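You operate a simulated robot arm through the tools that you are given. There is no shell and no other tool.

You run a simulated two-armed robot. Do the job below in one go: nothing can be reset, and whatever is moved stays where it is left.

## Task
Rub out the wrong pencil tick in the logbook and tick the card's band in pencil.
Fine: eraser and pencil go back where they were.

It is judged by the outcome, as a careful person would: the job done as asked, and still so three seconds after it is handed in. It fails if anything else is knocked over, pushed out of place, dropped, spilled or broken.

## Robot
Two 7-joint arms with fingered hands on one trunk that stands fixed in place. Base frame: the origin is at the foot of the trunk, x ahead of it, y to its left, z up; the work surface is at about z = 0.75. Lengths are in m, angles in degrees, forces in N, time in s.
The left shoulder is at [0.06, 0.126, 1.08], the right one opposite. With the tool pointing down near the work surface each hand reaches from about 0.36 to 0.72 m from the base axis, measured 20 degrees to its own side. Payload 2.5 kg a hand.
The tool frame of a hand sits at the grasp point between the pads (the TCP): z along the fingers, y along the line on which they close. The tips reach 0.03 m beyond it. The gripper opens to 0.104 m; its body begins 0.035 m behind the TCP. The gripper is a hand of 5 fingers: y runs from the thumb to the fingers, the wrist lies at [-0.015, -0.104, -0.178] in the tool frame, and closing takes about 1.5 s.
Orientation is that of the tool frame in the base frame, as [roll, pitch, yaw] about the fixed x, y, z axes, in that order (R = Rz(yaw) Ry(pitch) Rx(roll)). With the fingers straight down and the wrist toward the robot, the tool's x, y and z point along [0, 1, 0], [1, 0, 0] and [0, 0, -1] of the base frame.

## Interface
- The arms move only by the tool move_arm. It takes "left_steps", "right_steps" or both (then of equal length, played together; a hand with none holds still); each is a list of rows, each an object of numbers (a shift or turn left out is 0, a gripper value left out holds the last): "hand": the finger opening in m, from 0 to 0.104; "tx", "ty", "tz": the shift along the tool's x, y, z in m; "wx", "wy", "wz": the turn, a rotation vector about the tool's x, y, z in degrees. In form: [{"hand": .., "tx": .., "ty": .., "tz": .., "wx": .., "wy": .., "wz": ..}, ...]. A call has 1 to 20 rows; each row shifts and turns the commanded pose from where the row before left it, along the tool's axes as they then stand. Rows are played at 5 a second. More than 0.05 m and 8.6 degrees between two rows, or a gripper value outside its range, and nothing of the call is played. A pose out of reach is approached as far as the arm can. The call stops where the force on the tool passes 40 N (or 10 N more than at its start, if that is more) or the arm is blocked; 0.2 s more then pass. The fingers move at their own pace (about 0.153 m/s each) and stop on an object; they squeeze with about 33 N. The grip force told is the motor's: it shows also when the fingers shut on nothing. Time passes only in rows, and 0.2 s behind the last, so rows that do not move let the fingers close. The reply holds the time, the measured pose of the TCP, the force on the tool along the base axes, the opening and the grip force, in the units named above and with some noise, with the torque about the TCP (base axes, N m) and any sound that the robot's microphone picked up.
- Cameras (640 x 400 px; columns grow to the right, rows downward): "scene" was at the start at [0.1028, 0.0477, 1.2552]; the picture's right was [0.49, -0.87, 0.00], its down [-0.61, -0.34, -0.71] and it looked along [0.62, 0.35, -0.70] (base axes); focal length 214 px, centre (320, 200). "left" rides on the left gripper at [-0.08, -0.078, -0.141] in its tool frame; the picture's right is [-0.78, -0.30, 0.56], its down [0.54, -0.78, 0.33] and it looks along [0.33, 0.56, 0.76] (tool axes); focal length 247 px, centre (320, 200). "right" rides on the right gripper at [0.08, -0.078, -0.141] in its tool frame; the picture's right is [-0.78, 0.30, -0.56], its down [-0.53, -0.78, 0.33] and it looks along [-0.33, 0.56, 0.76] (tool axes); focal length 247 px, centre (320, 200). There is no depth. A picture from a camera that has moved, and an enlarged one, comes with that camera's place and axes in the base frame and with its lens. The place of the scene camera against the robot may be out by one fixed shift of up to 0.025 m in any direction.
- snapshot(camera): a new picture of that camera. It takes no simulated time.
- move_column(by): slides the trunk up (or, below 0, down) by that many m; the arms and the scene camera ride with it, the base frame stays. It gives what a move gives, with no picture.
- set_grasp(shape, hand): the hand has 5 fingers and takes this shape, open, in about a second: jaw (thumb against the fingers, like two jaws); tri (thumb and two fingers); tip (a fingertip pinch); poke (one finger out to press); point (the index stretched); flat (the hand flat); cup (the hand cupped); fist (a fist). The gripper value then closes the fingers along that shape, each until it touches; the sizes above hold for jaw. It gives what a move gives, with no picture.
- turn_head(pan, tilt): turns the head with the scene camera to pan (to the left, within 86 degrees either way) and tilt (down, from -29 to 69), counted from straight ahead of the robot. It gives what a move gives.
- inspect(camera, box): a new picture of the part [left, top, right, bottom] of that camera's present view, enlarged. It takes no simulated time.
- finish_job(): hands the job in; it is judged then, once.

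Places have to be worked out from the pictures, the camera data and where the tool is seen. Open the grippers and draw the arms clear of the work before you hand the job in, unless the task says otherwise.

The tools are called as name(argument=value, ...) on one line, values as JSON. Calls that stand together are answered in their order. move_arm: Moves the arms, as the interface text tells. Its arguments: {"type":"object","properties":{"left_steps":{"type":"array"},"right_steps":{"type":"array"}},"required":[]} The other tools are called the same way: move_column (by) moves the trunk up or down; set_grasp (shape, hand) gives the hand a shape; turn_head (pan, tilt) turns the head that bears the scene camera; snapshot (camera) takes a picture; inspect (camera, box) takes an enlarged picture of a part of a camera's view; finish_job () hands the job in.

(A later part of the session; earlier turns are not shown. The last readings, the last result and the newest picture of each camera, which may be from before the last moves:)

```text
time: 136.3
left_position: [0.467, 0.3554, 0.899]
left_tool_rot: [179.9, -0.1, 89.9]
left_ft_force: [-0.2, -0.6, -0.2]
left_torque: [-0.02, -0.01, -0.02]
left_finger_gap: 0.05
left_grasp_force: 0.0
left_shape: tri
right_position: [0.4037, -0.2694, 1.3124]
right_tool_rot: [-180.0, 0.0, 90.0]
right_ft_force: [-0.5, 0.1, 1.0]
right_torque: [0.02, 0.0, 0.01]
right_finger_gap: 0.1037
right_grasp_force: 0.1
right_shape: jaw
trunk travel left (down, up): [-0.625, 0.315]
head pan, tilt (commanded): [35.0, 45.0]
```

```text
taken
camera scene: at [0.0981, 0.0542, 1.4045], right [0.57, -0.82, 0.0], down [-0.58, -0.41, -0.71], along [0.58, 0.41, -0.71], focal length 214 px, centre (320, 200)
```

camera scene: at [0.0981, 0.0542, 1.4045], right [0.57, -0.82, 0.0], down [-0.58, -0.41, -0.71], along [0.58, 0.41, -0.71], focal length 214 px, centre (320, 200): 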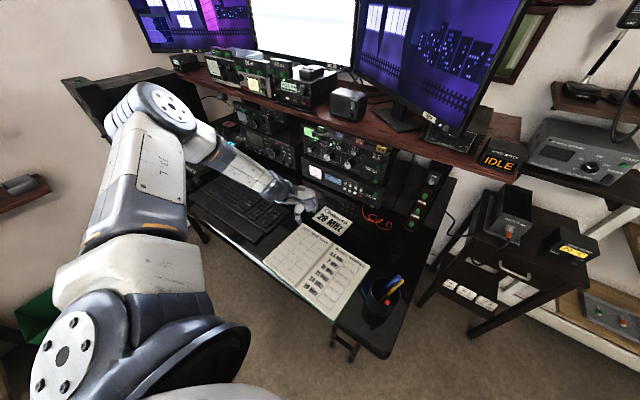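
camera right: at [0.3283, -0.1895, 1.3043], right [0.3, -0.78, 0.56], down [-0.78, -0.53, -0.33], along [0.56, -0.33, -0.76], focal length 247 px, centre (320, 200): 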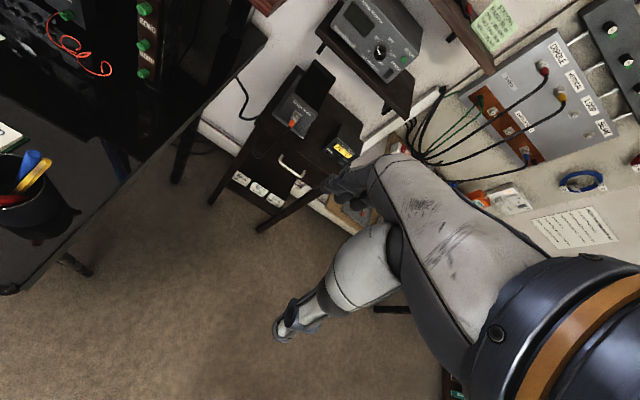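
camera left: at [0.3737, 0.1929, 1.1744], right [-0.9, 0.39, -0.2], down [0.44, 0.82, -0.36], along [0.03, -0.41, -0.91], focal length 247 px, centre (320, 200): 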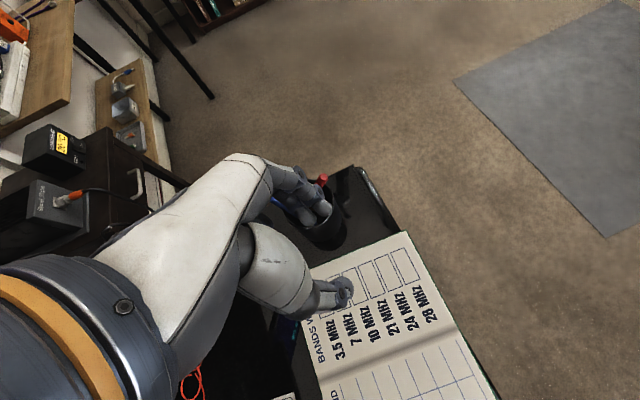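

The elbow has dropped and the arm looks natural again. I move right toward the cup at z about 0.96 to see how far it goes now.

move_arm(left_steps=[{"tz": -0.03, "tx": -0.02}, {"tz": -0.03, "tx": -0.03}, {"tx": -0.04}, {"tx": -0.04}, {"tx": -0.04}, {"tx": -0.04}, {"tx": -0.04, "ty": -0.005}, {}])

snapshot(camera="scene")

```text
time: 138.1
left_position: [0.4572, 0.1162, 0.9696]
left_tool_rot: [179.9, 0.1, 90.0]
left_ft_force: [0.4, -0.7, 0.9]
left_torque: [-0.02, 0.01, 0.04]
left_finger_gap: 0.0504
left_grasp_force: 0.1
left_shape: tri
left hand out of reach, approached as far as the arm can: row 7
right_position: [0.4038, -0.2684, 1.3116]
right_tool_rot: [-180.0, 0.1, 89.9]
right_ft_force: [0.7, 0.1, -0.1]
right_torque: [0.03, -0.02, 0.03]
right_finger_gap: 0.1036
right_grasp_force: 0.1
right_shape: jaw
trunk travel left (down, up): [-0.625, 0.315]
head pan, tilt (commanded): [35.0, 45.0]
```

```text
taken
camera scene: at [0.0984, 0.0542, 1.4044], right [0.57, -0.82, 0.0], down [-0.58, -0.41, -0.71], along [0.58, 0.41, -0.71], focal length 214 px, centre (320, 200)
```

scene: 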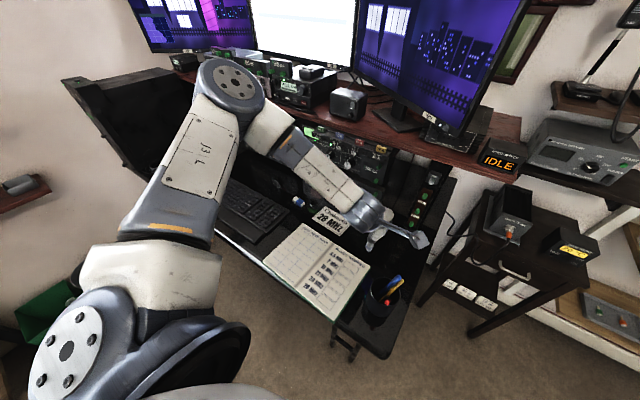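

At yaw 0° the left arm stops at y 0.116, so it is not suited to shifting the blue pen; the right hand, coming from the other side, can do that while the left later takes the pencil. First I park the left hand out of the way to the left.

move_arm(left_steps=[{"tx": 0.03, "tz": -0.02}, {"tx": 0.04, "tz": -0.02}, {"tx": 0.04, "tz": -0.02}, {"tx": 0.04, "tz": -0.02}, {"tx": 0.04, "tz": -0.02}, {"tx": 0.04, "tz": -0.02}, {"tx": 0.04, "ty": -0.02, "tz": -0.02}, {"ty": -0.03}, {"ty": -0.03}, {}])

move_column(by=-0.15)

set_grasp(hand="right", shape="tip")

```text
time: 140.5
left_position: [0.3862, 0.3627, 1.097]
left_tool_rot: [179.7, 3.7, 87.3]
left_ft_force: [-0.7, 0.9, -1.1]
left_torque: [0.01, 0.01, 0.0]
left_finger_gap: 0.0504
left_grasp_force: 0.1
left_shape: tri
right_position: [0.4044, -0.269, 1.3121]
right_tool_rot: [180.0, 0.1, 90.0]
right_ft_force: [-0.5, 0.0, 0.5]
right_torque: [-0.02, 0.02, 0.03]
right_finger_gap: 0.1037
right_grasp_force: 0.0
right_shape: jaw
trunk travel left (down, up): [-0.625, 0.315]
head pan, tilt (commanded): [35.0, 45.0]
stopped in row 10 (left hand): the arm was blocked; the commanded pose is now the measured one
```

```text
time: 142.3
left_position: [0.3846, 0.363, 0.9485]
left_tool_rot: [179.9, 3.7, 87.2]
left_ft_force: [-0.2, -0.3, 0.2]
left_torque: [0.0, -0.04, 0.03]
left_finger_gap: 0.0501
left_grasp_force: 0.1
left_shape: tri
right_position: [0.4046, -0.2681, 1.1625]
right_tool_rot: [180.0, 0.0, 90.0]
right_ft_force: [-0.5, 0.0, -0.6]
right_torque: [0.01, 0.01, 0.0]
right_finger_gap: 0.1035
right_grasp_force: 0.1
right_shape: jaw
trunk travel left (down, up): [-0.475, 0.465]
head pan, tilt (commanded): [35.0, 45.0]
```

```text
time: 143.2
left_position: [0.3841, 0.3638, 0.9469]
left_tool_rot: [179.9, 3.6, 87.3]
left_ft_force: [-0.3, 0.3, -0.2]
left_torque: [0.01, -0.02, 0.0]
left_finger_gap: 0.0503
left_grasp_force: 0.1
left_shape: tri
right_position: [0.4045, -0.2693, 1.1615]
right_tool_rot: [-180.0, -0.1, 90.1]
right_ft_force: [-0.3, -0.5, 0.7]
right_torque: [0.06, 0.02, -0.03]
right_finger_gap: 0.1038
right_grasp_force: 0.1
right_shape: tip
trunk travel left (down, up): [-0.475, 0.465]
head pan, tilt (commanded): [35.0, 45.0]
```

The left hand is parked. I bring the right hand (fingertip shape) over toward the cup, staying high, and look with its camera.

move_arm(right_steps=[{"hand": 0.05, "tx": 0.0343, "ty": 0.0043, "tz": 0.0186}, {"tx": 0.0343, "ty": 0.0043, "tz": 0.0186}, {"tx": 0.0343, "ty": 0.0043, "tz": 0.0186}, {"tx": 0.0343, "ty": 0.0043, "tz": 0.0186}, {"tx": 0.0343, "ty": 0.0043, "tz": 0.0186}, {"tx": 0.0343, "ty": 0.0043, "tz": 0.0186}, {"tx": 0.0343, "ty": 0.0043, "tz": 0.0186}, {}])

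snapshot(camera="right")

snapshot(camera="scene")

```text
time: 145.0
left_position: [0.3845, 0.3632, 0.9459]
left_tool_rot: [179.8, 3.6, 87.2]
left_ft_force: [-0.8, 0.2, 0.1]
left_torque: [-0.02, 0.0, -0.01]
left_finger_gap: 0.0503
left_grasp_force: 0.0
left_shape: tri
right_position: [0.4349, -0.0276, 1.0308]
right_tool_rot: [180.0, -0.1, 89.9]
right_ft_force: [-0.3, -1.1, -0.7]
right_torque: [-0.02, -0.04, -0.01]
right_finger_gap: 0.0505
right_grasp_force: 0.0
right_shape: tip
trunk travel left (down, up): [-0.475, 0.465]
head pan, tilt (commanded): [35.0, 45.0]
```

```text
taken
camera right: at [0.3582, 0.0516, 1.1731], right [0.3, -0.78, 0.56], down [-0.78, -0.53, -0.33], along [0.56, -0.33, -0.76], focal length 247 px, centre (320, 200)
```

right: 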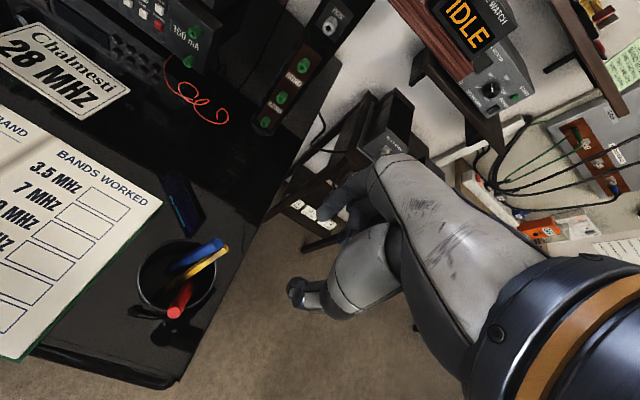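

```text
taken
camera scene: at [0.0981, 0.0544, 1.2544], right [0.57, -0.82, 0.0], down [-0.58, -0.41, -0.71], along [0.58, 0.41, -0.71], focal length 214 px, centre (320, 200)
```

scene: 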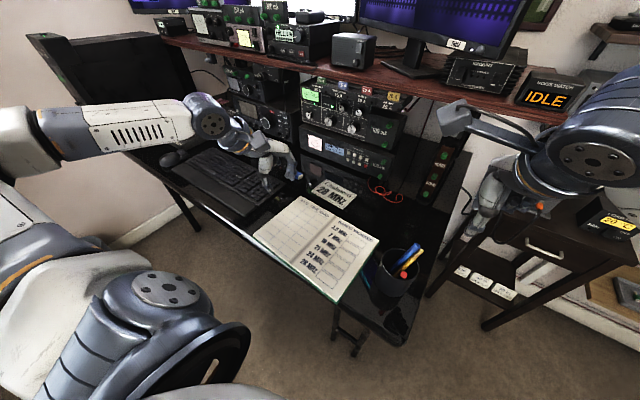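

The right arm reaches here easily. I zoom its view onto the pens for an exact fix.

inspect(camera="right", box=[120, 215, 260, 345])

```text
3.08 times, centred on (190, 280) of right
camera zoom: at [0.3582, 0.0516, 1.1731], right [0.3, -0.78, 0.56], down [-0.78, -0.53, -0.33], along [0.56, -0.33, -0.76], focal length 760 px, centre (720, -46)
```

zoom: 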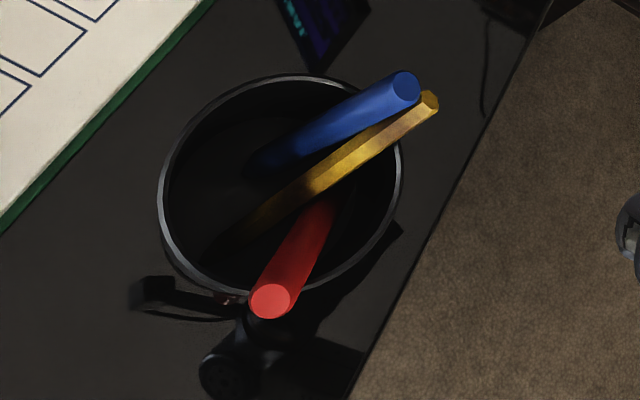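

From the right hand's view: blue top at (0.4415, 0.021, 0.876), pencil top 8 mm lower at (0.442, 0.010, 0.868). I position the right pinch above the blue pen to grip only its top centimetre.

move_arm(right_steps=[{"tx": 0.0166, "ty": 0.0017, "tz": 0.027}, {"tx": 0.0166, "ty": 0.0017, "tz": 0.027}, {"tx": 0.0166, "ty": 0.0017, "tz": 0.027}, {}])

inspect(camera="right", box=[200, 130, 440, 310])

inspect(camera="scene", box=[360, 200, 450, 300])

```text
time: 146.0
left_position: [0.3846, 0.3629, 0.9476]
left_tool_rot: [179.9, 3.6, 87.3]
left_ft_force: [-0.3, 0.4, 0.1]
left_torque: [-0.02, -0.05, 0.0]
left_finger_gap: 0.0501
left_grasp_force: 0.0
left_shape: tri
right_position: [0.4396, 0.0214, 0.9508]
right_tool_rot: [-180.0, 0.0, 90.1]
right_ft_force: [0.9, 0.5, -0.5]
right_torque: [0.0, -0.03, -0.01]
right_finger_gap: 0.0506
right_grasp_force: 0.1
right_shape: tip
trunk travel left (down, up): [-0.475, 0.465]
head pan, tilt (commanded): [35.0, 45.0]
```

```text
2.22 times, centred on (320, 220) of right
camera zoom: at [0.3635, 0.0998, 1.0929], right [0.3, -0.78, 0.56], down [-0.78, -0.53, -0.33], along [0.56, -0.33, -0.76], focal length 549 px, centre (320, 156)
```

zoom: 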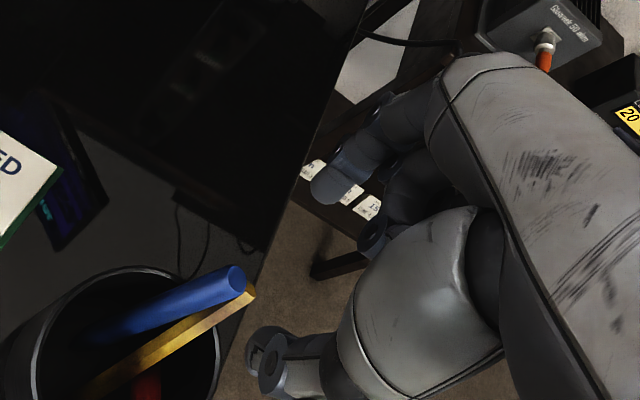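

```text
4.00 times, centred on (405, 250) of scene
camera zoom: at [0.0981, 0.0544, 1.2544], right [0.57, -0.82, 0.0], down [-0.58, -0.41, -0.71], along [0.58, 0.41, -0.71], focal length 858 px, centre (-20, 0)
```

zoom: 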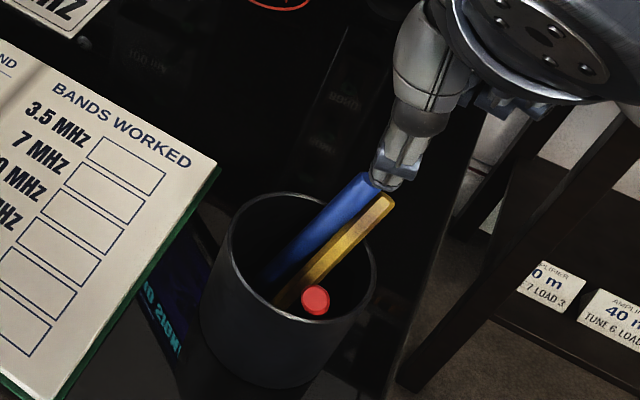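

Aligned with the blue pen's top. I descend so the tips come to just the top centimetre of it.

move_arm(right_steps=[{"tz": 0.018, "ty": 0.001}, {"tz": 0.018, "tx": 0.0006}, {"tz": 0.012}, {}])

inspect(camera="right", box=[200, 130, 440, 310])

inspect(camera="scene", box=[360, 220, 430, 290])

```text
time: 147.0
left_position: [0.3845, 0.3627, 0.9474]
left_tool_rot: [179.9, 3.6, 87.3]
left_ft_force: [0.5, 0.0, 0.3]
left_torque: [0.0, -0.01, -0.01]
left_finger_gap: 0.0505
left_grasp_force: 0.1
left_shape: tri
right_position: [0.4403, 0.0218, 0.9007]
right_tool_rot: [180.0, 0.0, 89.9]
right_ft_force: [0.0, -0.3, -0.2]
right_torque: [0.02, 0.0, 0.01]
right_finger_gap: 0.0503
right_grasp_force: 0.0
right_shape: tip
trunk travel left (down, up): [-0.475, 0.465]
head pan, tilt (commanded): [35.0, 45.0]
```

```text
2.22 times, centred on (320, 220) of right
camera zoom: at [0.3646, 0.1007, 1.0446], right [0.3, -0.78, 0.56], down [-0.78, -0.54, -0.33], along [0.56, -0.33, -0.76], focal length 549 px, centre (320, 156)
```

zoom: 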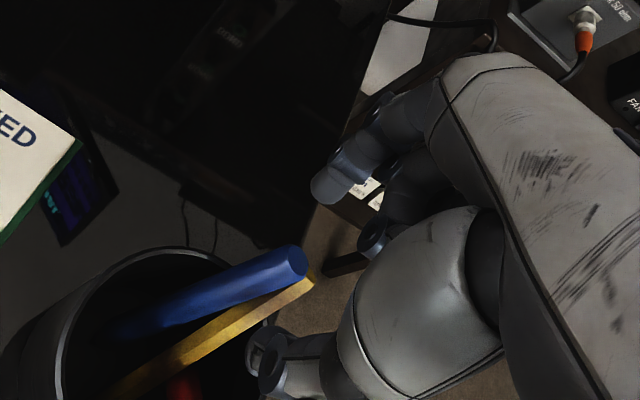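

```text
5.71 times, centred on (395, 255) of scene
camera zoom: at [0.0981, 0.0543, 1.2544], right [0.57, -0.82, 0.0], down [-0.58, -0.41, -0.71], along [0.58, 0.41, -0.71], focal length 1226 px, centre (-109, -114)
```

zoom: 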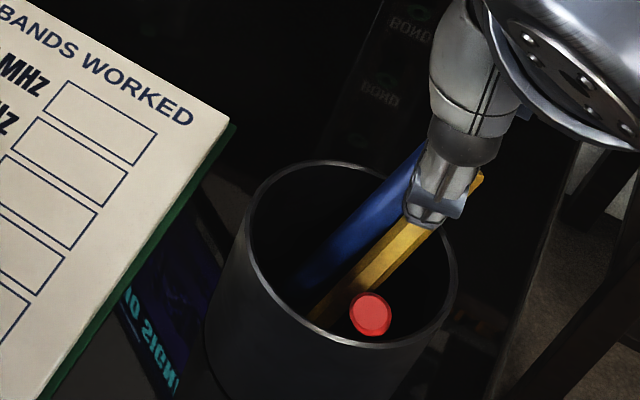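

The tips are level with the pen's end; I go 5 mm lower, 3 mm forward, and close on the blue pen alone.

move_arm(right_steps=[{"tz": 0.005, "ty": 0.003}, {"hand": 0.03}, {}, {"hand": 0.02}, {}, {"hand": 0.01}, {}, {}])

inspect(camera="right", box=[200, 130, 440, 310])

inspect(camera="scene", box=[360, 220, 430, 290])

```text
time: 148.8
left_position: [0.3845, 0.3634, 0.9474]
left_tool_rot: [179.9, 3.6, 87.3]
left_ft_force: [0.2, -0.6, 0.1]
left_torque: [0.0, 0.0, -0.05]
left_finger_gap: 0.0505
left_grasp_force: 0.0
left_shape: tri
right_position: [0.4437, 0.0222, 0.8976]
right_tool_rot: [179.9, 0.0, 89.9]
right_ft_force: [-0.2, -0.5, 0.3]
right_torque: [-0.03, 0.01, 0.0]
right_finger_gap: 0.0105
right_grasp_force: 0.0
right_shape: tip
trunk travel left (down, up): [-0.475, 0.465]
head pan, tilt (commanded): [35.0, 45.0]
```

```text
2.22 times, centred on (320, 220) of right
camera zoom: at [0.3677, 0.1008, 1.0398], right [0.3, -0.78, 0.56], down [-0.78, -0.53, -0.33], along [0.56, -0.33, -0.76], focal length 549 px, centre (320, 156)
```

zoom: 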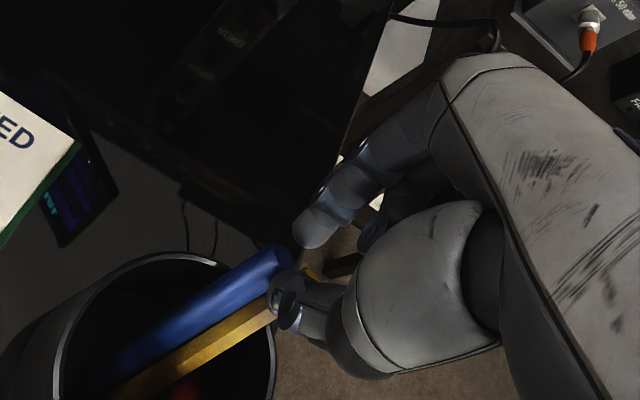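

```text
5.71 times, centred on (395, 255) of scene
camera zoom: at [0.0981, 0.0543, 1.2544], right [0.57, -0.82, 0.0], down [-0.58, -0.41, -0.71], along [0.58, 0.41, -0.71], focal length 1226 px, centre (-109, -114)
```

zoom: 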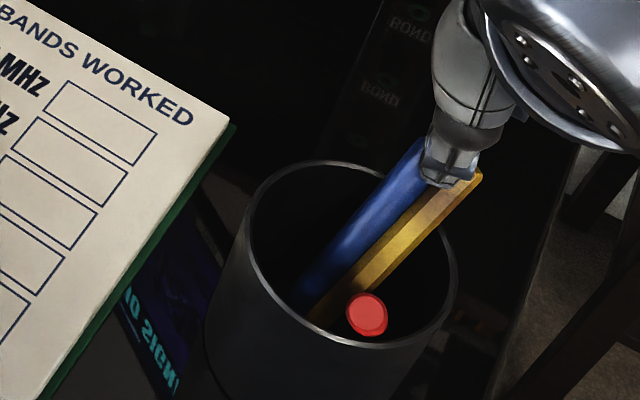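

The pinch closed just beside the blue pen: the thumb now sits between the blue pen and the pencil, which is ideal for pushing. I slide the hand left (+y) so the thumb carries the blue pen's top along the rim away from the pencil.

move_arm(right_steps=[{"tx": 0.006}, {"tx": 0.006, "tz": 0.002}, {"tx": 0.008, "tz": 0.003}, {"tx": 0.01}, {}])

inspect(camera="right", box=[200, 130, 440, 310])

inspect(camera="scene", box=[360, 220, 430, 290])

```text
time: 150.0
left_position: [0.3839, 0.3629, 0.9471]
left_tool_rot: [179.9, 3.6, 87.3]
left_ft_force: [0.1, -0.6, 0.2]
left_torque: [-0.01, 0.06, 0.02]
left_finger_gap: 0.0499
left_grasp_force: 0.2
left_shape: tri
right_position: [0.4433, 0.0519, 0.8907]
right_tool_rot: [-180.0, 0.0, 90.0]
right_ft_force: [0.6, 1.4, 0.0]
right_torque: [0.01, 0.0, 0.01]
right_finger_gap: 0.0104
right_grasp_force: 0.2
right_shape: tip
trunk travel left (down, up): [-0.475, 0.465]
head pan, tilt (commanded): [35.0, 45.0]
```

```text
2.22 times, centred on (320, 220) of right
camera zoom: at [0.3671, 0.1312, 1.0349], right [0.3, -0.78, 0.56], down [-0.78, -0.53, -0.33], along [0.56, -0.33, -0.76], focal length 549 px, centre (320, 156)
```

zoom: 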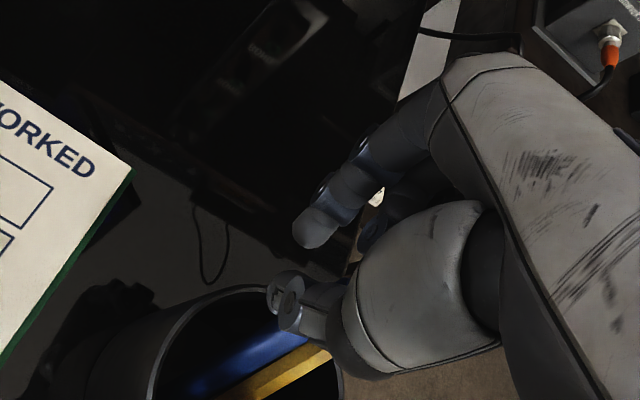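

```text
5.71 times, centred on (395, 255) of scene
camera zoom: at [0.0981, 0.0544, 1.2544], right [0.57, -0.82, 0.0], down [-0.58, -0.41, -0.71], along [0.58, 0.41, -0.71], focal length 1226 px, centre (-109, -114)
```

zoom: 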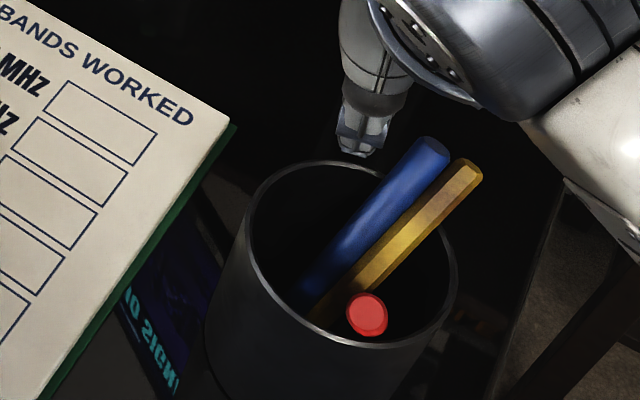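

The thumb slid past on the inner side without catching. I lift the right hand away and re-measure both pens from the earlier vantage.

move_arm(right_steps=[{"tz": -0.03}, {"tz": -0.04}, {"tz": -0.04, "tx": -0.02}, {"tz": -0.03, "tx": -0.03}, {"tx": -0.03}, {}])

inspect(camera="right", box=[120, 215, 280, 345])

inspect(camera="scene", box=[360, 230, 430, 300])

```text
time: 151.4
left_position: [0.3852, 0.3621, 0.9473]
left_tool_rot: [179.8, 3.6, 87.3]
left_ft_force: [0.2, -0.6, -0.5]
left_torque: [-0.01, -0.01, 0.0]
left_finger_gap: 0.0502
left_grasp_force: 0.1
left_shape: tri
right_position: [0.4412, -0.0279, 1.0317]
right_tool_rot: [180.0, 0.1, 90.1]
right_ft_force: [-0.6, -0.9, 0.1]
right_torque: [-0.01, -0.03, 0.04]
right_finger_gap: 0.0101
right_grasp_force: 0.0
right_shape: tip
trunk travel left (down, up): [-0.475, 0.465]
head pan, tilt (commanded): [35.0, 45.0]
```

```text
3.08 times, centred on (200, 280) of right
camera zoom: at [0.3665, 0.0509, 1.1755], right [0.3, -0.78, 0.56], down [-0.78, -0.54, -0.33], along [0.56, -0.33, -0.76], focal length 760 px, centre (689, -46)
```

zoom: 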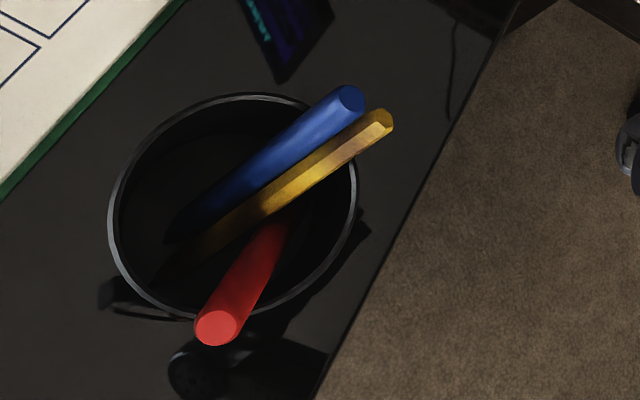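

```text
5.71 times, centred on (395, 265) of scene
camera zoom: at [0.0981, 0.0543, 1.2544], right [0.57, -0.82, 0.0], down [-0.58, -0.41, -0.71], along [0.58, 0.41, -0.71], focal length 1226 px, centre (-109, -171)
```

zoom: 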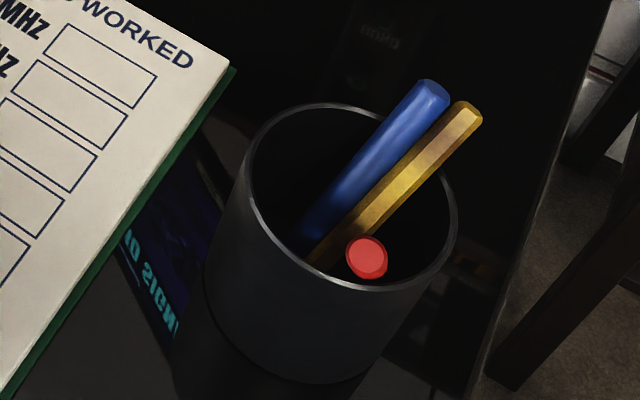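

Now I know the right pinch actually meets about 10 mm to the −x side of its TCP. I set up again with that offset: TCP y 0.039 so the blue pen falls between the tips, and descend.

move_arm(right_steps=[{"hand": 0.05, "tx": 0.03}, {"tx": 0.037}, {"tz": 0.04}, {"tz": 0.04}, {"tz": 0.03}, {}])

inspect(camera="right", box=[200, 130, 440, 310])

inspect(camera="scene", box=[360, 220, 430, 290])

```text
time: 152.8
left_position: [0.3857, 0.3621, 0.9478]
left_tool_rot: [179.9, 3.5, 87.4]
left_ft_force: [0.2, 0.1, 0.0]
left_torque: [0.01, -0.03, 0.05]
left_finger_gap: 0.0504
left_grasp_force: 0.1
left_shape: tri
right_position: [0.4424, 0.0374, 0.9224]
right_tool_rot: [-179.9, 0.0, 89.9]
right_ft_force: [-0.2, 0.2, -0.4]
right_torque: [0.0, 0.0, -0.02]
right_finger_gap: 0.0495
right_grasp_force: 0.1
right_shape: tip
trunk travel left (down, up): [-0.475, 0.465]
head pan, tilt (commanded): [35.0, 45.0]
```

```text
2.22 times, centred on (320, 220) of right
camera zoom: at [0.3668, 0.117, 1.0652], right [0.3, -0.78, 0.56], down [-0.78, -0.53, -0.33], along [0.56, -0.33, -0.76], focal length 549 px, centre (320, 156)
```

zoom: 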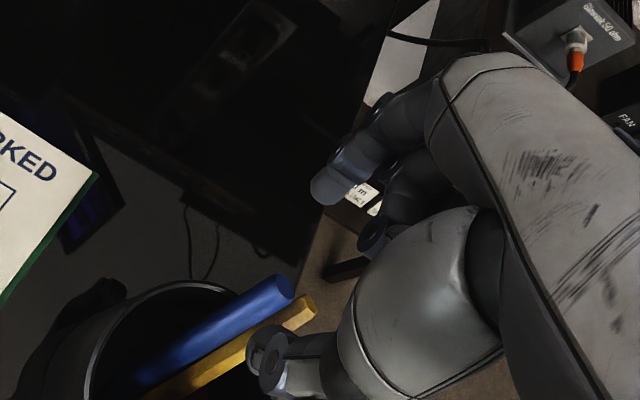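

```text
5.71 times, centred on (395, 255) of scene
camera zoom: at [0.0981, 0.0543, 1.2544], right [0.57, -0.82, 0.0], down [-0.58, -0.41, -0.71], along [0.58, 0.41, -0.71], focal length 1226 px, centre (-109, -114)
```

zoom: 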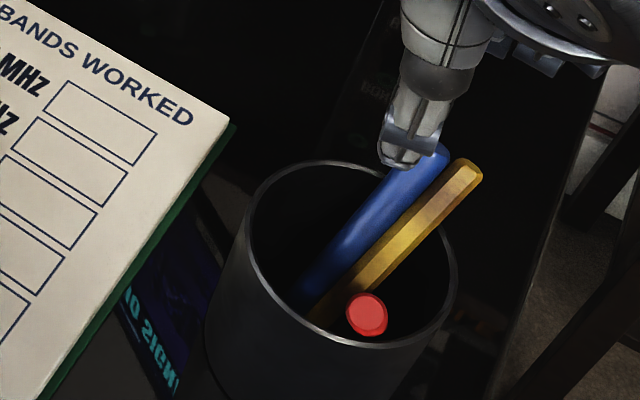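

Projecting the descent in this view, the pen would end ~8 mm to one side, so I shift 7.5 mm back right and then descend the rest.

move_arm(right_steps=[{"tx": -0.0075}, {"tz": 0.015}, {"tz": 0.015}, {}])

inspect(camera="right", box=[200, 130, 440, 310])

inspect(camera="scene", box=[360, 220, 430, 290])

```text
time: 153.8
left_position: [0.3843, 0.3618, 0.947]
left_tool_rot: [179.9, 3.6, 87.2]
left_ft_force: [-0.1, 0.1, 0.6]
left_torque: [0.03, 0.02, -0.05]
left_finger_gap: 0.05
left_grasp_force: 0.0
left_shape: tri
right_position: [0.4438, 0.0315, 0.8928]
right_tool_rot: [180.0, -0.1, 90.0]
right_ft_force: [0.2, 0.5, 0.6]
right_torque: [0.0, 0.0, 0.01]
right_finger_gap: 0.0495
right_grasp_force: 0.1
right_shape: tip
trunk travel left (down, up): [-0.475, 0.465]
head pan, tilt (commanded): [35.0, 45.0]
```

```text
2.22 times, centred on (320, 220) of right
camera zoom: at [0.3673, 0.1104, 1.0348], right [0.3, -0.78, 0.56], down [-0.78, -0.53, -0.33], along [0.56, -0.33, -0.76], focal length 549 px, centre (320, 156)
```

zoom: 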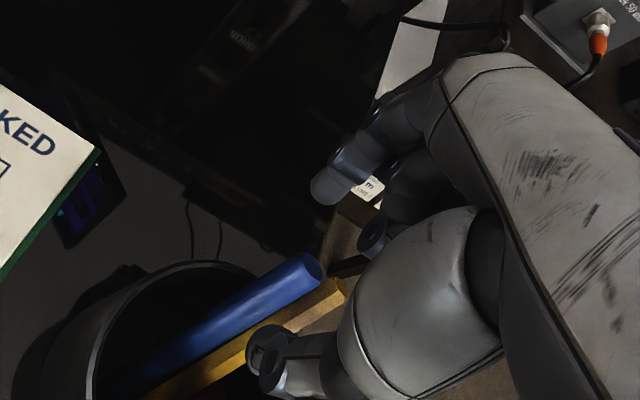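

```text
5.71 times, centred on (395, 255) of scene
camera zoom: at [0.0981, 0.0543, 1.2544], right [0.57, -0.82, 0.0], down [-0.58, -0.41, -0.71], along [0.58, 0.41, -0.71], focal length 1226 px, centre (-109, -114)
```

zoom: 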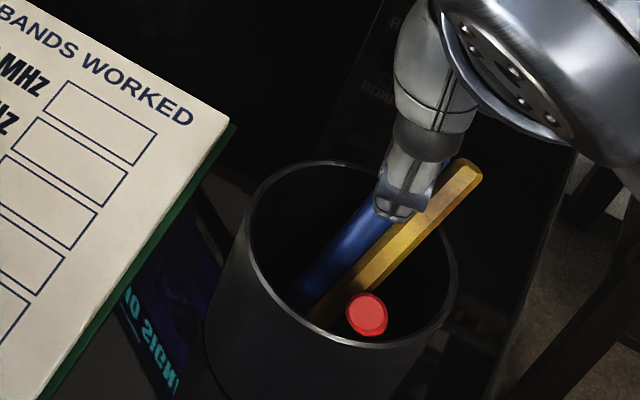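

The blue pen now runs right through the meeting point of thumb and index. I close on it.

move_arm(right_steps=[{"hand": 0.03}, {}, {"hand": 0.02}, {}, {"hand": 0.01}, {}, {"hand": 0.004}, {}])

inspect(camera="right", box=[200, 130, 440, 310])

inspect(camera="scene", box=[360, 220, 430, 290])

```text
time: 155.6
left_position: [0.3839, 0.3629, 0.9475]
left_tool_rot: [179.8, 3.6, 87.3]
left_ft_force: [-0.1, 0.2, 0.2]
left_torque: [-0.01, -0.03, -0.02]
left_finger_gap: 0.0504
left_grasp_force: 0.0
left_shape: tri
right_position: [0.4431, 0.0313, 0.8903]
right_tool_rot: [180.0, 0.0, 90.0]
right_ft_force: [-0.4, -0.6, 0.2]
right_torque: [0.01, -0.02, -0.02]
right_finger_gap: 0.0042
right_grasp_force: 0.0
right_shape: tip
trunk travel left (down, up): [-0.475, 0.465]
head pan, tilt (commanded): [35.0, 45.0]
```

```text
2.22 times, centred on (320, 220) of right
camera zoom: at [0.3673, 0.1105, 1.035], right [0.3, -0.78, 0.56], down [-0.78, -0.53, -0.33], along [0.56, -0.33, -0.76], focal length 549 px, centre (320, 156)
```

zoom: 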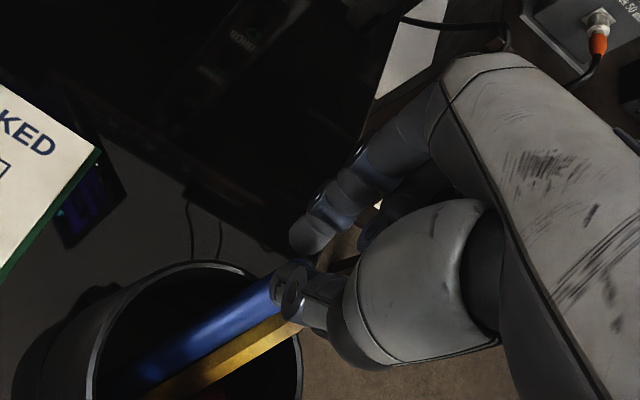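

```text
5.71 times, centred on (395, 255) of scene
camera zoom: at [0.0981, 0.0543, 1.2544], right [0.57, -0.82, 0.0], down [-0.58, -0.41, -0.71], along [0.58, 0.41, -0.71], focal length 1226 px, centre (-109, -114)
```

zoom: 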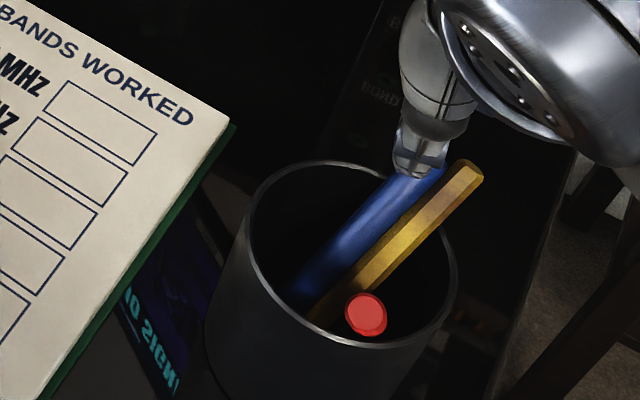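

The reading understates the opening (the eraser showed that too), so the pen may just be touched. I close fully and see whether a grip force appears.

move_arm(right_steps=[{"hand": 0.0}, {}, {}])

inspect(camera="right", box=[240, 180, 380, 300])

inspect(camera="scene", box=[370, 220, 420, 270])

```text
time: 156.4
left_position: [0.3852, 0.3626, 0.9477]
left_tool_rot: [179.8, 3.6, 87.3]
left_ft_force: [0.5, -0.5, 0.9]
left_torque: [0.0, 0.0, 0.01]
left_finger_gap: 0.0503
left_grasp_force: 0.1
left_shape: tri
right_position: [0.4443, 0.0315, 0.8922]
right_tool_rot: [180.0, 0.0, 90.0]
right_ft_force: [-0.1, -0.6, 1.3]
right_torque: [-0.02, -0.01, 0.0]
right_finger_gap: 0.0
right_grasp_force: 33.2
right_shape: tip
trunk travel left (down, up): [-0.475, 0.465]
head pan, tilt (commanded): [35.0, 45.0]
```

```text
3.33 times, centred on (310, 240) of right
camera zoom: at [0.3673, 0.1105, 1.0349], right [0.3, -0.78, 0.56], down [-0.78, -0.53, -0.33], along [0.56, -0.33, -0.76], focal length 823 px, centre (353, 67)
```

zoom: 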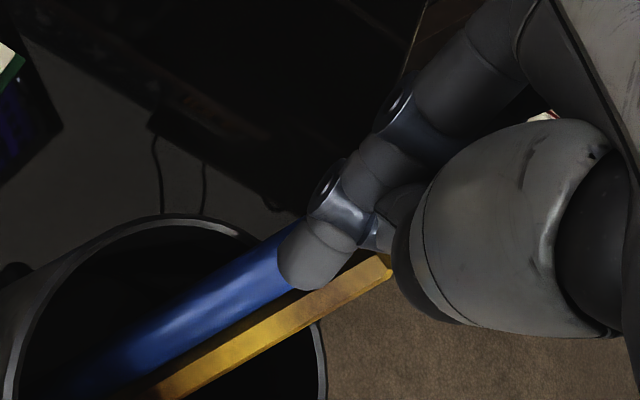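

```text
8.00 times, centred on (395, 245) of scene
camera zoom: at [0.0981, 0.0543, 1.2544], right [0.57, -0.82, 0.0], down [-0.58, -0.41, -0.71], along [0.58, 0.41, -0.71], focal length 1716 px, centre (-280, -160)
```

zoom: 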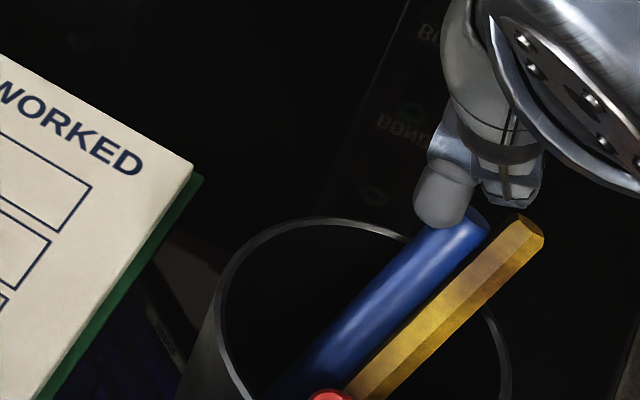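

The fingertip shape's index and thumb cross rather than oppose, so it cannot hold thin pens. I open, lift clear, and will use the right hand's tri shape (thumb against two fingers), aligned with the leaning pencil.

move_arm(right_steps=[{"hand": 0.02}, {}, {"hand": 0.05}, {}, {"tz": -0.03}, {"tz": -0.04}, {"tz": -0.04}, {"tz": -0.03, "tx": -0.03}, {"tx": -0.03}, {}])

set_grasp(hand="right", shape="tri")

inspect(camera="right", box=[120, 215, 280, 345])

inspect(camera="scene", box=[360, 230, 430, 300])

```text
time: 158.6
left_position: [0.3847, 0.3616, 0.9476]
left_tool_rot: [179.9, 3.7, 87.3]
left_ft_force: [-0.1, 0.8, -1.0]
left_torque: [0.01, -0.03, 0.01]
left_finger_gap: 0.0502
left_grasp_force: 0.1
left_shape: tri
right_position: [0.444, -0.0286, 1.0316]
right_tool_rot: [180.0, 0.0, 90.0]
right_ft_force: [-1.2, -0.1, 0.1]
right_torque: [-0.01, 0.0, 0.02]
right_finger_gap: 0.0498
right_grasp_force: 0.1
right_shape: tip
trunk travel left (down, up): [-0.475, 0.465]
head pan, tilt (commanded): [35.0, 45.0]
```

```text
time: 159.5
left_position: [0.3853, 0.3632, 0.9476]
left_tool_rot: [179.9, 3.6, 87.3]
left_ft_force: [0.3, -0.4, 0.2]
left_torque: [-0.01, 0.01, 0.0]
left_finger_gap: 0.0503
left_grasp_force: 0.0
left_shape: tri
right_position: [0.4445, -0.0281, 1.0326]
right_tool_rot: [-180.0, 0.0, 90.0]
right_ft_force: [-0.3, 0.2, 0.3]
right_torque: [0.03, -0.02, 0.01]
right_finger_gap: 0.1042
right_grasp_force: 0.1
right_shape: tri
trunk travel left (down, up): [-0.475, 0.465]
head pan, tilt (commanded): [35.0, 45.0]
```

```text
3.08 times, centred on (200, 280) of right
camera zoom: at [0.3682, 0.0513, 1.1753], right [0.3, -0.78, 0.56], down [-0.78, -0.53, -0.33], along [0.56, -0.33, -0.76], focal length 760 px, centre (689, -46)
```

zoom: 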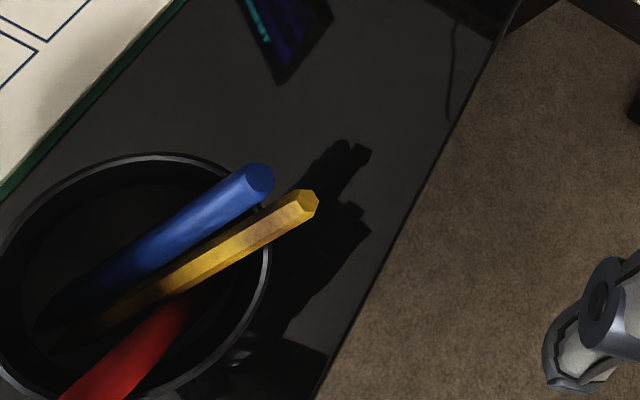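

```text
5.71 times, centred on (395, 265) of scene
camera zoom: at [0.0981, 0.0543, 1.2544], right [0.57, -0.82, 0.0], down [-0.58, -0.41, -0.71], along [0.58, 0.41, -0.71], focal length 1226 px, centre (-109, -171)
```

zoom: 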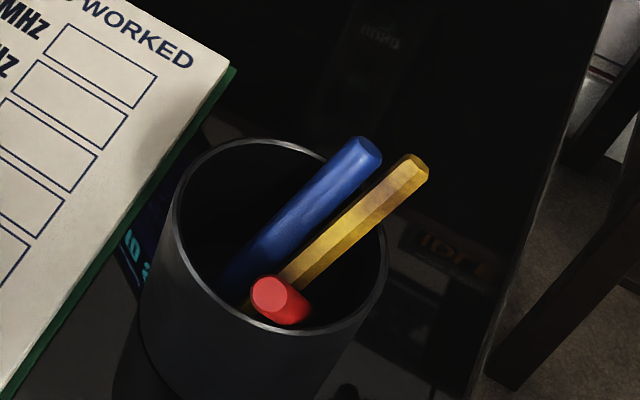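

The cup itself has been dragged about 3.5 cm toward the robot when the crossed fingers reopened — I must put it back later. I take wider views now to measure where the cup and pens are.

inspect(camera="scene", box=[240, 180, 420, 310])

inspect(camera="right", box=[80, 215, 240, 375])

snapshot(camera="left")

```text
3.08 times, centred on (330, 245) of scene
camera zoom: at [0.0981, 0.0543, 1.2544], right [0.57, -0.82, 0.0], down [-0.58, -0.41, -0.71], along [0.58, 0.41, -0.71], focal length 660 px, centre (289, 62)
```

zoom: 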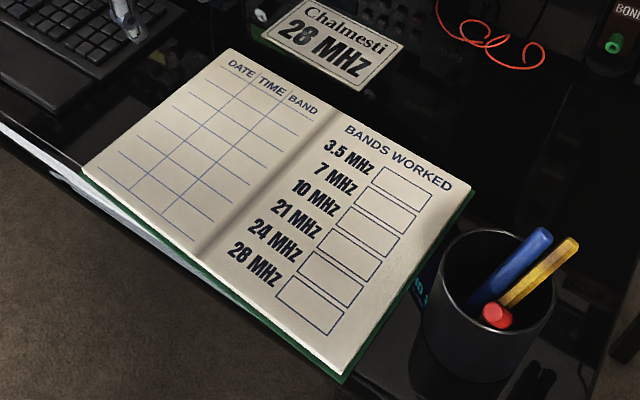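

```text
2.50 times, centred on (160, 295) of right
camera zoom: at [0.3682, 0.0513, 1.1753], right [0.3, -0.78, 0.56], down [-0.78, -0.53, -0.33], along [0.56, -0.33, -0.76], focal length 617 px, centre (720, -38)
```

zoom: 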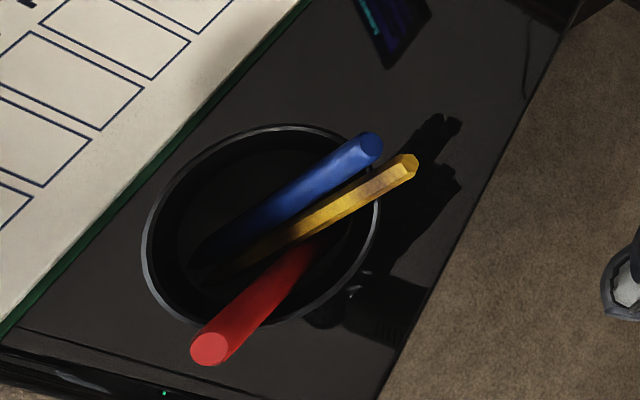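

```text
taken
camera left: at [0.3038, 0.2958, 1.0934], right [-0.33, -0.8, -0.51], down [-0.75, 0.55, -0.37], along [0.57, 0.26, -0.78], focal length 247 px, centre (320, 200)
```

left: 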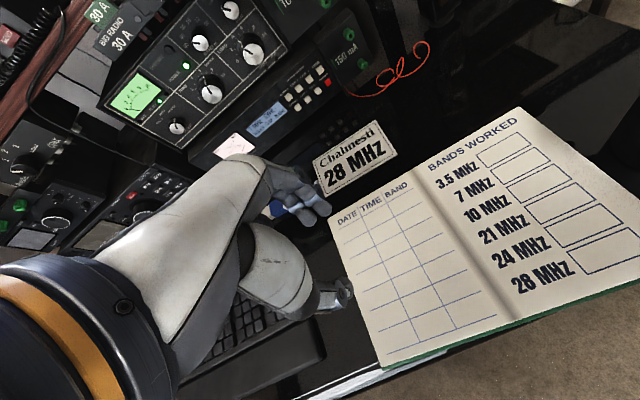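

The cup's centre is now about (0.365, 0.049), some (−0.035, +0.01) off. The pencil leans 39° with its top at (0.409, 0.022, 0.868) and a clearer gap to the blue pen. I test whether the right hand can tilt parallel to it.

move_arm(right_steps=[{"hand": 0.05, "wx": 8}, {"wx": 8}, {"wx": 8}, {"wx": 8}, {}])

inspect(camera="right", box=[100, 150, 420, 390])

snapshot(camera="scene")

```text
time: 160.7
left_position: [0.3847, 0.3626, 0.947]
left_tool_rot: [179.8, 3.6, 87.4]
left_ft_force: [0.7, 0.4, 0.1]
left_torque: [-0.03, -0.01, 0.02]
left_finger_gap: 0.0501
left_grasp_force: 0.0
left_shape: tri
right_position: [0.4442, -0.0286, 1.0323]
right_tool_rot: [-147.9, 0.0, 90.1]
right_ft_force: [-0.1, 0.2, -0.2]
right_torque: [0.01, 0.06, 0.01]
right_finger_gap: 0.0507
right_grasp_force: 0.1
right_shape: tri
trunk travel left (down, up): [-0.475, 0.465]
head pan, tilt (commanded): [35.0, 45.0]
```

```text
1.67 times, centred on (260, 270) of right
camera zoom: at [0.4546, 0.0507, 1.1951], right [0.55, -0.78, 0.31], down [-0.83, -0.54, 0.13], along [0.07, -0.33, -0.94], focal length 412 px, centre (420, 83)
```

zoom: 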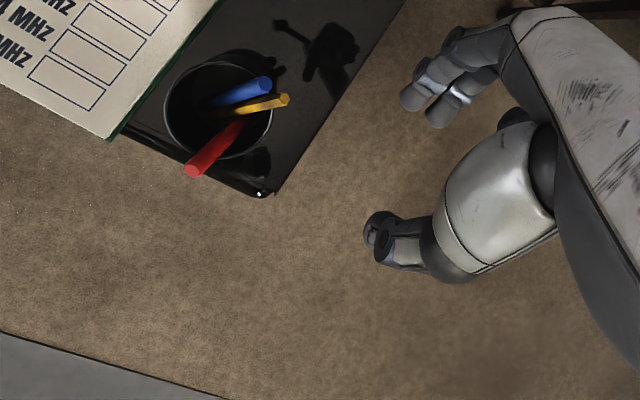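

```text
taken
camera scene: at [0.0981, 0.0543, 1.2544], right [0.57, -0.82, 0.0], down [-0.58, -0.41, -0.71], along [0.58, 0.41, -0.71], focal length 214 px, centre (320, 200)
```

scene: 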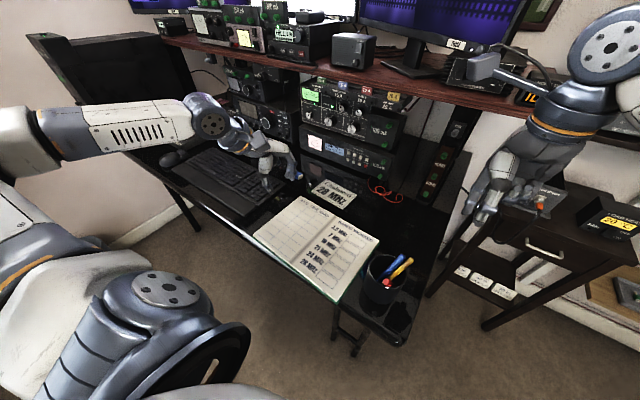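

The right arm tilts freely, and its tri fingers measure at x +0.0055, −0.0125 with the thumb centred. I add an 18° roll to match the pencil's direction and approach along its axis, stopping 5 cm short.

move_arm(right_steps=[{"wy": 6}, {"wy": 6}, {"wy": 6}, {"tx": 0.0011, "ty": 0.019, "tz": 0.0344}, {"tx": 0.0011, "ty": 0.019, "tz": 0.0344}, {"tx": 0.0011, "ty": 0.019, "tz": 0.0343}, {}])

inspect(camera="right", box=[180, 130, 420, 310])

inspect(camera="scene", box=[350, 230, 430, 310])

```text
time: 162.3
left_position: [0.3851, 0.3634, 0.947]
left_tool_rot: [179.9, 3.6, 87.3]
left_ft_force: [0.4, 0.2, 0.0]
left_torque: [-0.01, -0.05, 0.0]
left_finger_gap: 0.0501
left_grasp_force: 0.1
left_shape: tri
right_position: [0.4417, 0.0057, 0.9192]
right_tool_rot: [-146.7, -15.1, 80.3]
right_ft_force: [0.0, 0.0, -0.2]
right_torque: [-0.01, 0.0, 0.02]
right_finger_gap: 0.0504
right_grasp_force: 0.1
right_shape: tri
trunk travel left (down, up): [-0.475, 0.465]
head pan, tilt (commanded): [35.0, 45.0]
```

```text
2.22 times, centred on (300, 220) of right
camera zoom: at [0.4604, 0.0375, 1.0973], right [0.4, -0.91, 0.09], down [-0.91, -0.41, 0.0], along [0.03, -0.08, -1.0], focal length 549 px, centre (364, 156)
```

zoom: 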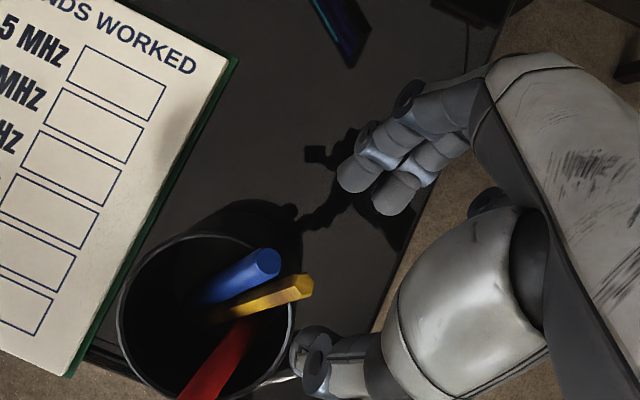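

```text
5.00 times, centred on (390, 270) of scene
camera zoom: at [0.0981, 0.0544, 1.2544], right [0.57, -0.82, 0.0], down [-0.58, -0.41, -0.71], along [0.58, 0.41, -0.71], focal length 1072 px, centre (-30, -150)
```

zoom: 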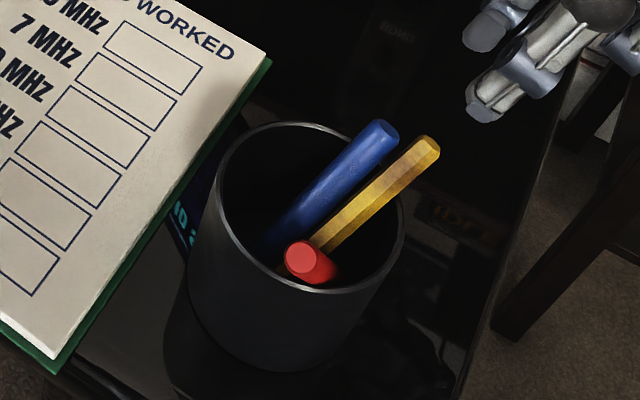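

The hand camera now looks straight down on the pens: pencil top at (0.409, 0.021), blue at (0.411, 0.039). I continue 3.5 cm along the pencil's axis and recheck.

move_arm(right_steps=[{"tz": 0.012, "tx": -0.0014}, {"tz": 0.012}, {"tz": 0.011}, {}])

inspect(camera="right", box=[200, 130, 440, 310])

inspect(camera="scene", box=[350, 230, 430, 310])

```text
time: 163.3
left_position: [0.3844, 0.3634, 0.948]
left_tool_rot: [179.9, 3.6, 87.1]
left_ft_force: [0.5, 0.2, 0.2]
left_torque: [0.0, -0.01, -0.01]
left_finger_gap: 0.0502
left_grasp_force: 0.1
left_shape: tri
right_position: [0.4221, 0.0161, 0.8904]
right_tool_rot: [-146.7, -15.2, 80.3]
right_ft_force: [-0.9, 0.4, 0.0]
right_torque: [0.0, 0.01, -0.03]
right_finger_gap: 0.0501
right_grasp_force: 0.0
right_shape: tri
trunk travel left (down, up): [-0.475, 0.465]
head pan, tilt (commanded): [35.0, 45.0]
```

```text
2.22 times, centred on (320, 220) of right
camera zoom: at [0.4425, 0.0472, 1.0683], right [0.4, -0.91, 0.09], down [-0.91, -0.41, 0.0], along [0.03, -0.08, -1.0], focal length 549 px, centre (320, 156)
```

zoom: 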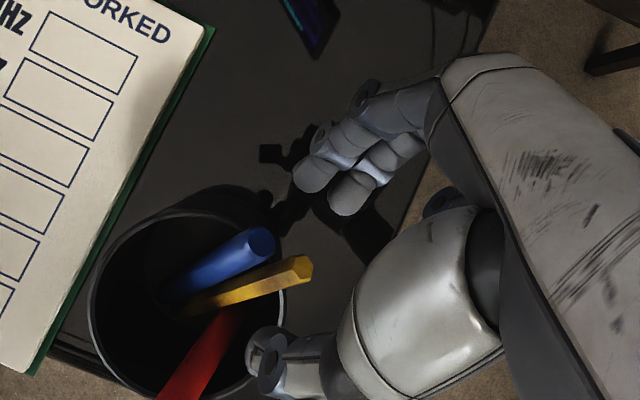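

```text
5.00 times, centred on (390, 270) of scene
camera zoom: at [0.0981, 0.0543, 1.2544], right [0.57, -0.82, 0.0], down [-0.58, -0.41, -0.71], along [0.58, 0.41, -0.71], focal length 1072 px, centre (-30, -150)
```

zoom: 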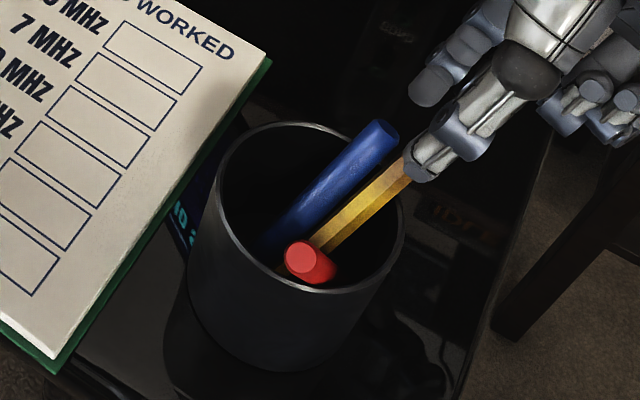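

The pencil lies exactly along the fingers' axis, its end at the pinch point. I advance another 14 mm and check again before closing.

move_arm(right_steps=[{"tz": 0.007}, {"tz": 0.007}, {}])

inspect(camera="right", box=[220, 150, 400, 290])

inspect(camera="scene", box=[360, 230, 430, 300])

```text
time: 164.1
left_position: [0.3845, 0.363, 0.9461]
left_tool_rot: [179.9, 3.6, 87.2]
left_ft_force: [0.1, -0.4, -1.0]
left_torque: [-0.02, 0.02, 0.01]
left_finger_gap: 0.05
left_grasp_force: 0.1
left_shape: tri
right_position: [0.4157, 0.0208, 0.8796]
right_tool_rot: [-146.6, -15.1, 80.3]
right_ft_force: [0.9, -0.1, 0.2]
right_torque: [-0.01, 0.03, -0.02]
right_finger_gap: 0.0507
right_grasp_force: 0.0
right_shape: tri
trunk travel left (down, up): [-0.475, 0.465]
head pan, tilt (commanded): [35.0, 45.0]
```

```text
2.86 times, centred on (310, 220) of right
camera zoom: at [0.4356, 0.0518, 1.0573], right [0.4, -0.91, 0.09], down [-0.91, -0.41, 0.0], along [0.03, -0.08, -1.0], focal length 706 px, centre (349, 143)
```

zoom: 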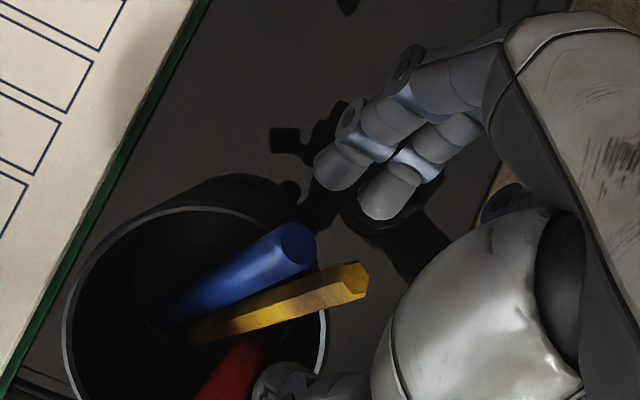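

```text
5.71 times, centred on (395, 265) of scene
camera zoom: at [0.0981, 0.0543, 1.2544], right [0.57, -0.82, 0.0], down [-0.58, -0.41, -0.71], along [0.58, 0.41, -0.71], focal length 1226 px, centre (-109, -171)
```

zoom: 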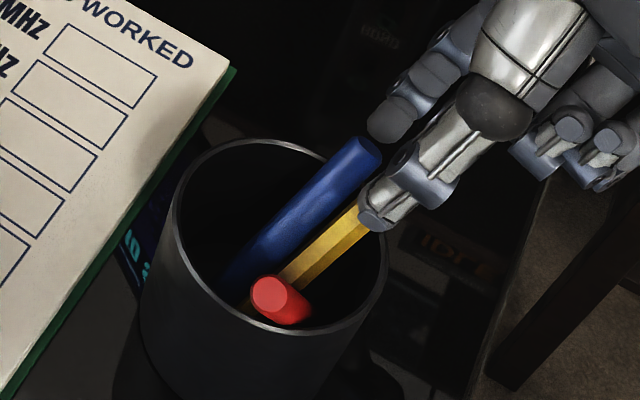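

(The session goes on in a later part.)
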